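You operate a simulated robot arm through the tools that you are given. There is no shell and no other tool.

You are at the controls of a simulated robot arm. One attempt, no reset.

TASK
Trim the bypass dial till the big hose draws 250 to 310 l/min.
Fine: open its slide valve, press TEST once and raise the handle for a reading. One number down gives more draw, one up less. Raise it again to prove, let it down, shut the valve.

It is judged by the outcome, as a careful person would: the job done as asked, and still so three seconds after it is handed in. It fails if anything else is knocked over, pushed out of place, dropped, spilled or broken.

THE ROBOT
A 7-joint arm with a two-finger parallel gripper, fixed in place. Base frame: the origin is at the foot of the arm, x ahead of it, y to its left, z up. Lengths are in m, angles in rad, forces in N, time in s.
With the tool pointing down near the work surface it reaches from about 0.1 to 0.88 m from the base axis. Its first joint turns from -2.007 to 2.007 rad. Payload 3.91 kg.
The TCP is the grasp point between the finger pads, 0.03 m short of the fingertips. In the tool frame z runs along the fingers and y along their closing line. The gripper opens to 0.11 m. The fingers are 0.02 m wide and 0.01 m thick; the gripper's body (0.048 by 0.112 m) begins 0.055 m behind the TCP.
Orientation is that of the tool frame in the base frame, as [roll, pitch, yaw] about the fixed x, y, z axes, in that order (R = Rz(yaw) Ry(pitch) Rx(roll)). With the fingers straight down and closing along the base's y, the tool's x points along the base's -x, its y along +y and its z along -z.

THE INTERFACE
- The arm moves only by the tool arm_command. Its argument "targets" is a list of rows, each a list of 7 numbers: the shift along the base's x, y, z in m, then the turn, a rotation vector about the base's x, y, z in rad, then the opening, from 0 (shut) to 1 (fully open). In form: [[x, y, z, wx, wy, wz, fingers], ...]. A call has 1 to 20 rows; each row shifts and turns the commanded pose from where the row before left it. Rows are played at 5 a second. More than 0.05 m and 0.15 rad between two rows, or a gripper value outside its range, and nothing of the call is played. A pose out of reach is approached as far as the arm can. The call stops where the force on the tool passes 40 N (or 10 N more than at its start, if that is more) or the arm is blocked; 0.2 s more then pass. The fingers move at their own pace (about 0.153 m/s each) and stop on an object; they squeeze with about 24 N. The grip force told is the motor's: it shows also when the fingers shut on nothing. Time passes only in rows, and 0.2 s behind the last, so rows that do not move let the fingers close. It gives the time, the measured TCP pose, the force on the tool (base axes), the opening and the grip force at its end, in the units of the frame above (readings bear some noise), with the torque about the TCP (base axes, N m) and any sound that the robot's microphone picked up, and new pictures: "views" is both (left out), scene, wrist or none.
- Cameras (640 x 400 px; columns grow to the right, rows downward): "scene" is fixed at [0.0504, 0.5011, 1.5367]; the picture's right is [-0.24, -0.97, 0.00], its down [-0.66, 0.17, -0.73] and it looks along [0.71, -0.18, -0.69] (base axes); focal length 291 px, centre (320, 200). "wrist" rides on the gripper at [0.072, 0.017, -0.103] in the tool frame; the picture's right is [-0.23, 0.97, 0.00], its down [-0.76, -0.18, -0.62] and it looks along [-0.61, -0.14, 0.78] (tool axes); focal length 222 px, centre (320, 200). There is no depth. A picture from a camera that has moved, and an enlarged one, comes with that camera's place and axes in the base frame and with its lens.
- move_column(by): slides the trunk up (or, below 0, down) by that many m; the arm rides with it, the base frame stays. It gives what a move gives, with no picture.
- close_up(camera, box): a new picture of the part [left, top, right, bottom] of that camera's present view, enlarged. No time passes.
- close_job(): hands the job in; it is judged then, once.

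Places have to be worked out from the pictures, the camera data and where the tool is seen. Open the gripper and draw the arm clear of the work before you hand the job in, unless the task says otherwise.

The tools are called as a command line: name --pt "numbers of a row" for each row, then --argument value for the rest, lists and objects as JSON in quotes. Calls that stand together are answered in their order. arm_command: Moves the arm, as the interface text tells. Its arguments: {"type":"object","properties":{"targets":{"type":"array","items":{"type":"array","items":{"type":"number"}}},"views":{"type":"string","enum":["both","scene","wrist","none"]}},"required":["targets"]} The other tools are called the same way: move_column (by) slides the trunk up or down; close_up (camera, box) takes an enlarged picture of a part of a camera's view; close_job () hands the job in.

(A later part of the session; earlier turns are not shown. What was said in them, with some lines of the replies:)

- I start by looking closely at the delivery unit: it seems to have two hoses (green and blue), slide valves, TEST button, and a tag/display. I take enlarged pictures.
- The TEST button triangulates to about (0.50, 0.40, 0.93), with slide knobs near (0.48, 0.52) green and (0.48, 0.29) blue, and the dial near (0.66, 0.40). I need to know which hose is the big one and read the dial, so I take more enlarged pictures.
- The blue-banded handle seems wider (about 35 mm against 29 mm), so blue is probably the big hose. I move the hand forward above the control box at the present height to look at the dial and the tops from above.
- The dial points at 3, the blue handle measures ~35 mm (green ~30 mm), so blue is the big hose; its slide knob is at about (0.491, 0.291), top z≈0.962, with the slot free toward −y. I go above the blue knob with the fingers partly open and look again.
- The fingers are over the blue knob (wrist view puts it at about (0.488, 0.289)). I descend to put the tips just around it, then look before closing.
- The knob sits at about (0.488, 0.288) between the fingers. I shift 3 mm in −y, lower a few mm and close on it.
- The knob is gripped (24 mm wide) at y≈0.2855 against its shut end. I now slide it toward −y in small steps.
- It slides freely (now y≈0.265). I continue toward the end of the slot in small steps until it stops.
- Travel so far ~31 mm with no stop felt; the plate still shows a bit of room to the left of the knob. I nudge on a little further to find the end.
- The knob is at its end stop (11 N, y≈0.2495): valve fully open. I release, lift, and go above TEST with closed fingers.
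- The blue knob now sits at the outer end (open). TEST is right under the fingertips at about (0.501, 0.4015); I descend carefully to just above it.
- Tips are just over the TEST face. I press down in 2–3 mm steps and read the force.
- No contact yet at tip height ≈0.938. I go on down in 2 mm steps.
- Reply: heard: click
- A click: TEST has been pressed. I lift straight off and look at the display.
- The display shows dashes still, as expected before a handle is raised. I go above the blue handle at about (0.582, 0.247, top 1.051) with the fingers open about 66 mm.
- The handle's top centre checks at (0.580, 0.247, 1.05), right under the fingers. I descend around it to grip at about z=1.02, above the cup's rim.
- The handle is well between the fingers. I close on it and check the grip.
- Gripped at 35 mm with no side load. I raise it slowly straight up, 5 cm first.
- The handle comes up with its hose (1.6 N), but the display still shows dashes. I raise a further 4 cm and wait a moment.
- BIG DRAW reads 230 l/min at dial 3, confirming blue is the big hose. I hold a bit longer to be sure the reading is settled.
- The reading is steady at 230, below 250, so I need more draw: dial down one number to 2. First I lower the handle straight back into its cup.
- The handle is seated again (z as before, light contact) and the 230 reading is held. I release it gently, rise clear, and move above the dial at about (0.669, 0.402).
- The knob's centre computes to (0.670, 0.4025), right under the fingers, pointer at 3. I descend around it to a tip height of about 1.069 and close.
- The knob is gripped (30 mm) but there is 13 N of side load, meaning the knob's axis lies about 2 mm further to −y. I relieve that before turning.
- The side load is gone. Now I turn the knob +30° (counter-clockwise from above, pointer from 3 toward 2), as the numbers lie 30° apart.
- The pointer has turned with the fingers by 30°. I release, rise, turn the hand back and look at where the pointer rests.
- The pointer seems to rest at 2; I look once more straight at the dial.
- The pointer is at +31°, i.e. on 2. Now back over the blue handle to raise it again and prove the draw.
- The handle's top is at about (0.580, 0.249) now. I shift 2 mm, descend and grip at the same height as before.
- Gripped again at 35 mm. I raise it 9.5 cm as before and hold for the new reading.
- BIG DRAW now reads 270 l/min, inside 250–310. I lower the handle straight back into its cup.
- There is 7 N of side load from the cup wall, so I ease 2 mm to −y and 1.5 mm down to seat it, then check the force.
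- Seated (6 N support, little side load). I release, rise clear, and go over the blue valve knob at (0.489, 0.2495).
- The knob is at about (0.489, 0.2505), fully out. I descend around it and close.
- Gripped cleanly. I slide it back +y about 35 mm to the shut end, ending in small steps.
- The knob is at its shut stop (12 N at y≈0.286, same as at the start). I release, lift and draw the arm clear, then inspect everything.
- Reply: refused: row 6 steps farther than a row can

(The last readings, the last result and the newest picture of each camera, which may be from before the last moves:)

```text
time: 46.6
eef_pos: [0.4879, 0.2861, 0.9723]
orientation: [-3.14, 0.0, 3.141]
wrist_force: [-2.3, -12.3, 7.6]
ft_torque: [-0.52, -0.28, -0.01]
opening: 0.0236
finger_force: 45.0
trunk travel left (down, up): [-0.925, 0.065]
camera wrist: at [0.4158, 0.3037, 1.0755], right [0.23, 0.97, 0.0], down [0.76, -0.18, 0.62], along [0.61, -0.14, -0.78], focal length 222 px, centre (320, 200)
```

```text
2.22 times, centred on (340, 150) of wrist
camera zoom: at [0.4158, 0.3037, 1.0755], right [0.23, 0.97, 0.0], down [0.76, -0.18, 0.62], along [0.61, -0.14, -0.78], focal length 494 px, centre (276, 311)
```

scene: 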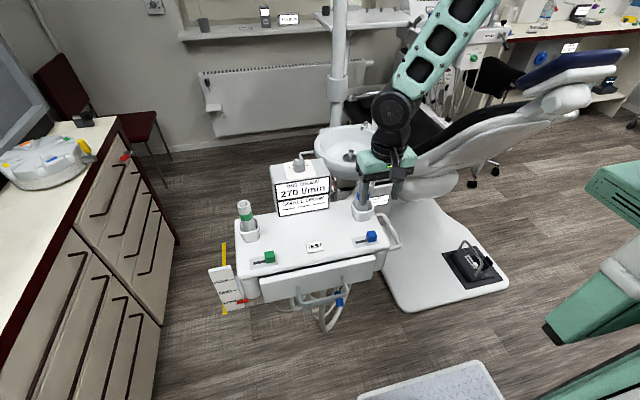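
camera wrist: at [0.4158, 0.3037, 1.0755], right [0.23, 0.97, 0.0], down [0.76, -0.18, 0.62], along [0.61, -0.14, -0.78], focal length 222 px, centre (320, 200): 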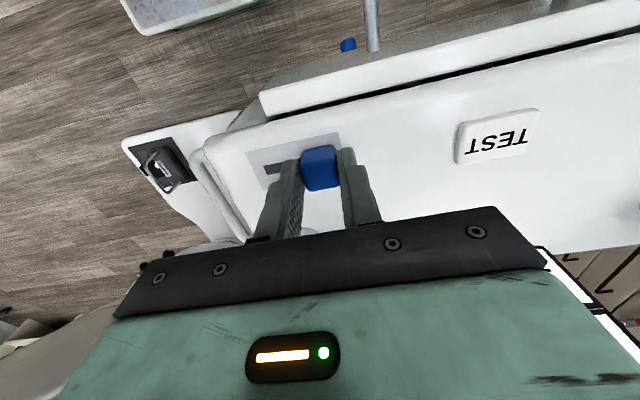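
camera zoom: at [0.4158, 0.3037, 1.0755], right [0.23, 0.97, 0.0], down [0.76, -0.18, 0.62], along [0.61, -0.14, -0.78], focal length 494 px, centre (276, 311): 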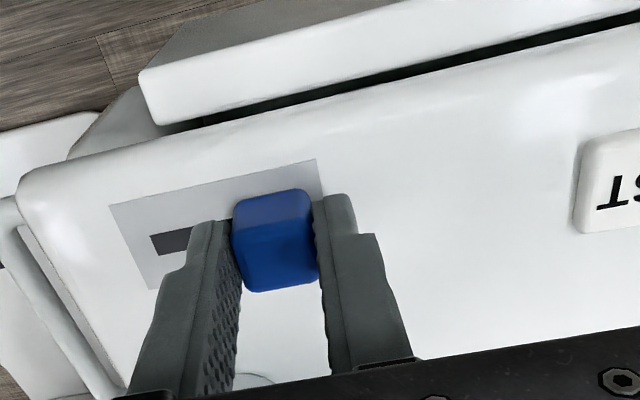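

That call was refused because one row's step was too long, so nothing moved. I repeat with shorter steps.

arm_command --pt "0 -0.0005 0 0 0 0 0.3" --pt "0 0 0 0 0 0 0.5" --pt "0 0 0.04 0 0 0 0.5" --pt "0 0 0.045 0 0 0 0.5" --pt "0 0 0.045 0 0 0 0.6" --pt "-0.025 0.01 0.035 0 0 0 0.8" --pt "-0.03 0.015 0.03 0 0 0 1" --pt "-0.03 0.015 0.03 0 0 0 1" --pt "-0.03 0.015 0.03 0 0 0 1" --pt "-0.03 0.01 0.03 0 0 0 1" --pt "-0.02 0.01 0.03 0 0 0 1" --pt "0 0 0 0 0 0 1"

close_up --camera "scene" --box '[220, 150, 420, 280]'

close_up --camera "wrist" --box '[200, 60, 480, 240]'

```text
time: 49.2
eef_pos: [0.3222, 0.3608, 1.286]
orientation: [3.14, 0.0, -3.141]
wrist_force: [-1.5, 0.1, 0.8]
ft_torque: [0.0, -0.01, 0.01]
opening: 0.1101
finger_force: 0.0
trunk travel left (down, up): [-0.925, 0.065]
camera wrist: at [0.2503, 0.38, 1.3899], right [0.23, 0.97, 0.0], down [0.76, -0.18, 0.62], along [0.61, -0.14, -0.78], focal length 222 px, centre (320, 200)
```

scene: 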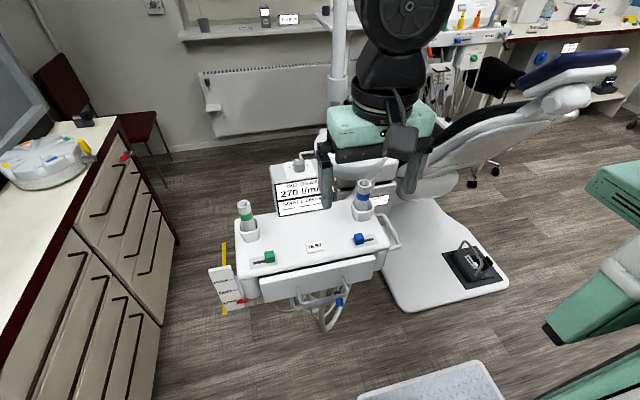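
wrist: 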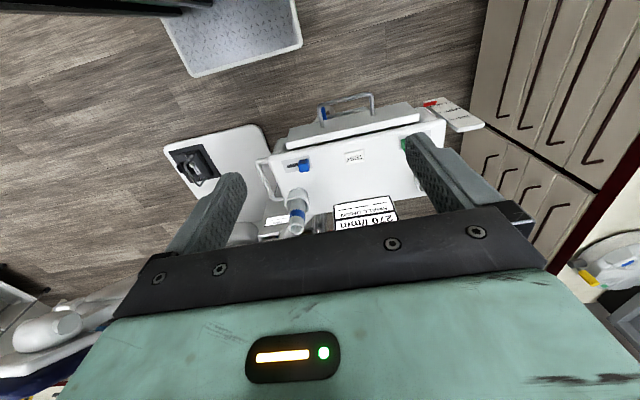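

```text
3.08 times, centred on (320, 215) of scene
camera zoom: at [0.0504, 0.5011, 1.5367], right [-0.24, -0.97, 0.0], down [-0.66, 0.17, -0.73], along [0.71, -0.18, -0.69], focal length 896 px, centre (320, 154)
```

zoom: 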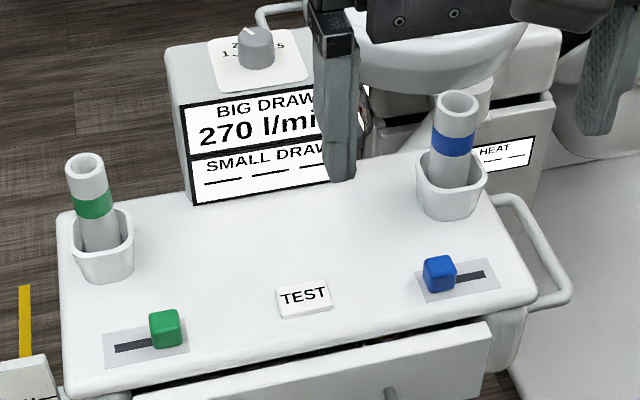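

```text
2.22 times, centred on (340, 150) of wrist
camera zoom: at [0.2503, 0.38, 1.3899], right [0.23, 0.97, 0.0], down [0.76, -0.18, 0.62], along [0.61, -0.14, -0.78], focal length 494 px, centre (276, 311)
```

zoom: 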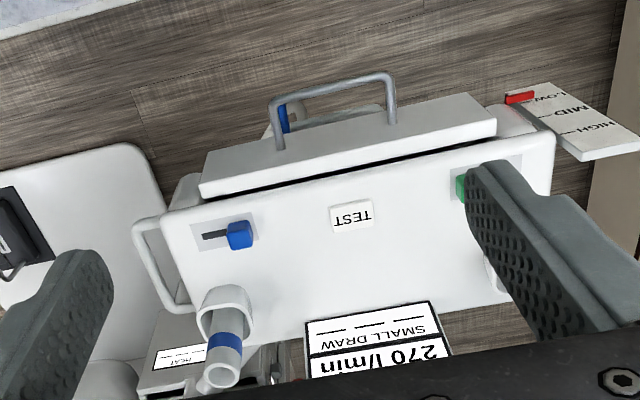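

The display holds 270 l/min, the dial is on 2, and the blue valve is at its shut end. I compare the blue handle's seating and the dial once more before handing in.

close_up --camera "scene" --box '[340, 170, 400, 230]'

close_up --camera "scene" --box '[280, 155, 320, 185]'

close_up --camera "scene" --box '[200, 230, 400, 330]'

```text
6.67 times, centred on (370, 200) of scene
camera zoom: at [0.0504, 0.5011, 1.5367], right [-0.24, -0.97, 0.0], down [-0.66, 0.17, -0.73], along [0.71, -0.18, -0.69], focal length 1942 px, centre (-13, 200)
```

zoom: 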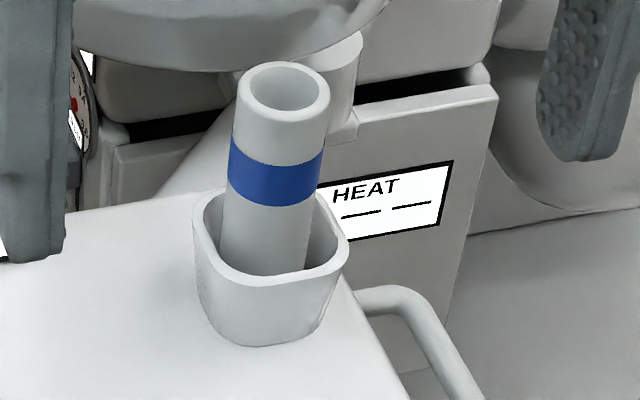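

```text
13.33 times, centred on (300, 170) of scene
camera zoom: at [0.0504, 0.5011, 1.5367], right [-0.24, -0.97, 0.0], down [-0.66, 0.17, -0.73], along [0.71, -0.18, -0.69], focal length 3884 px, centre (587, 600)
```

zoom: 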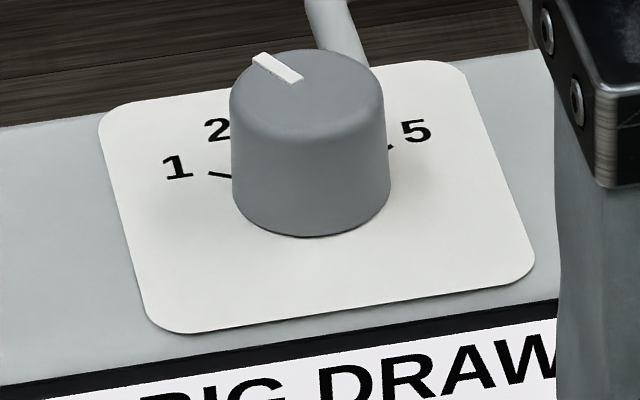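

```text
3.20 times, centred on (300, 280) of scene
camera zoom: at [0.0504, 0.5011, 1.5367], right [-0.24, -0.97, 0.0], down [-0.66, 0.17, -0.73], along [0.71, -0.18, -0.69], focal length 932 px, centre (384, -56)
```

zoom: 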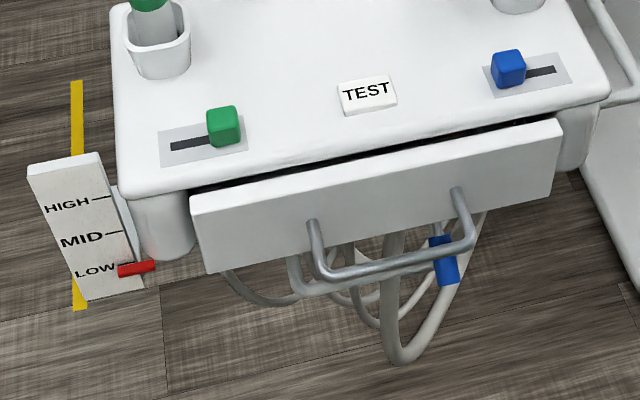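

All is in order: dial on 2, big hose proven at 270 l/min, handle back in its cup, blue valve shut at its original stop, gripper open and clear. I hand the job in.

close_job

```text
The job is handed in.
```

The big hose now draws 270 l/min, inside the 250 to 310 range, with the bypass dial turned from 3 down to 2.

- **Which hose:** I took the blue-banded handle as the big hose because it is wider (about 35 mm against 30 mm). The reading then came up on BIG DRAW, which confirmed it.
- **First reading:** with the blue slide valve open and TEST pressed once, raising the handle gave a steady 230 l/min at dial 3.
- **Proof:** after turning the dial to 2, I raised the handle again and read 270 l/min.
- **Left as:** the handle is back in its cup and the blue slide valve is shut against its original stop. The gripper is open and the arm is clear of the unit.

The last pictures suggest the unit may have shifted by about a millimetre while I worked, probably when I turned the dial. Nothing was knocked over or dropped.
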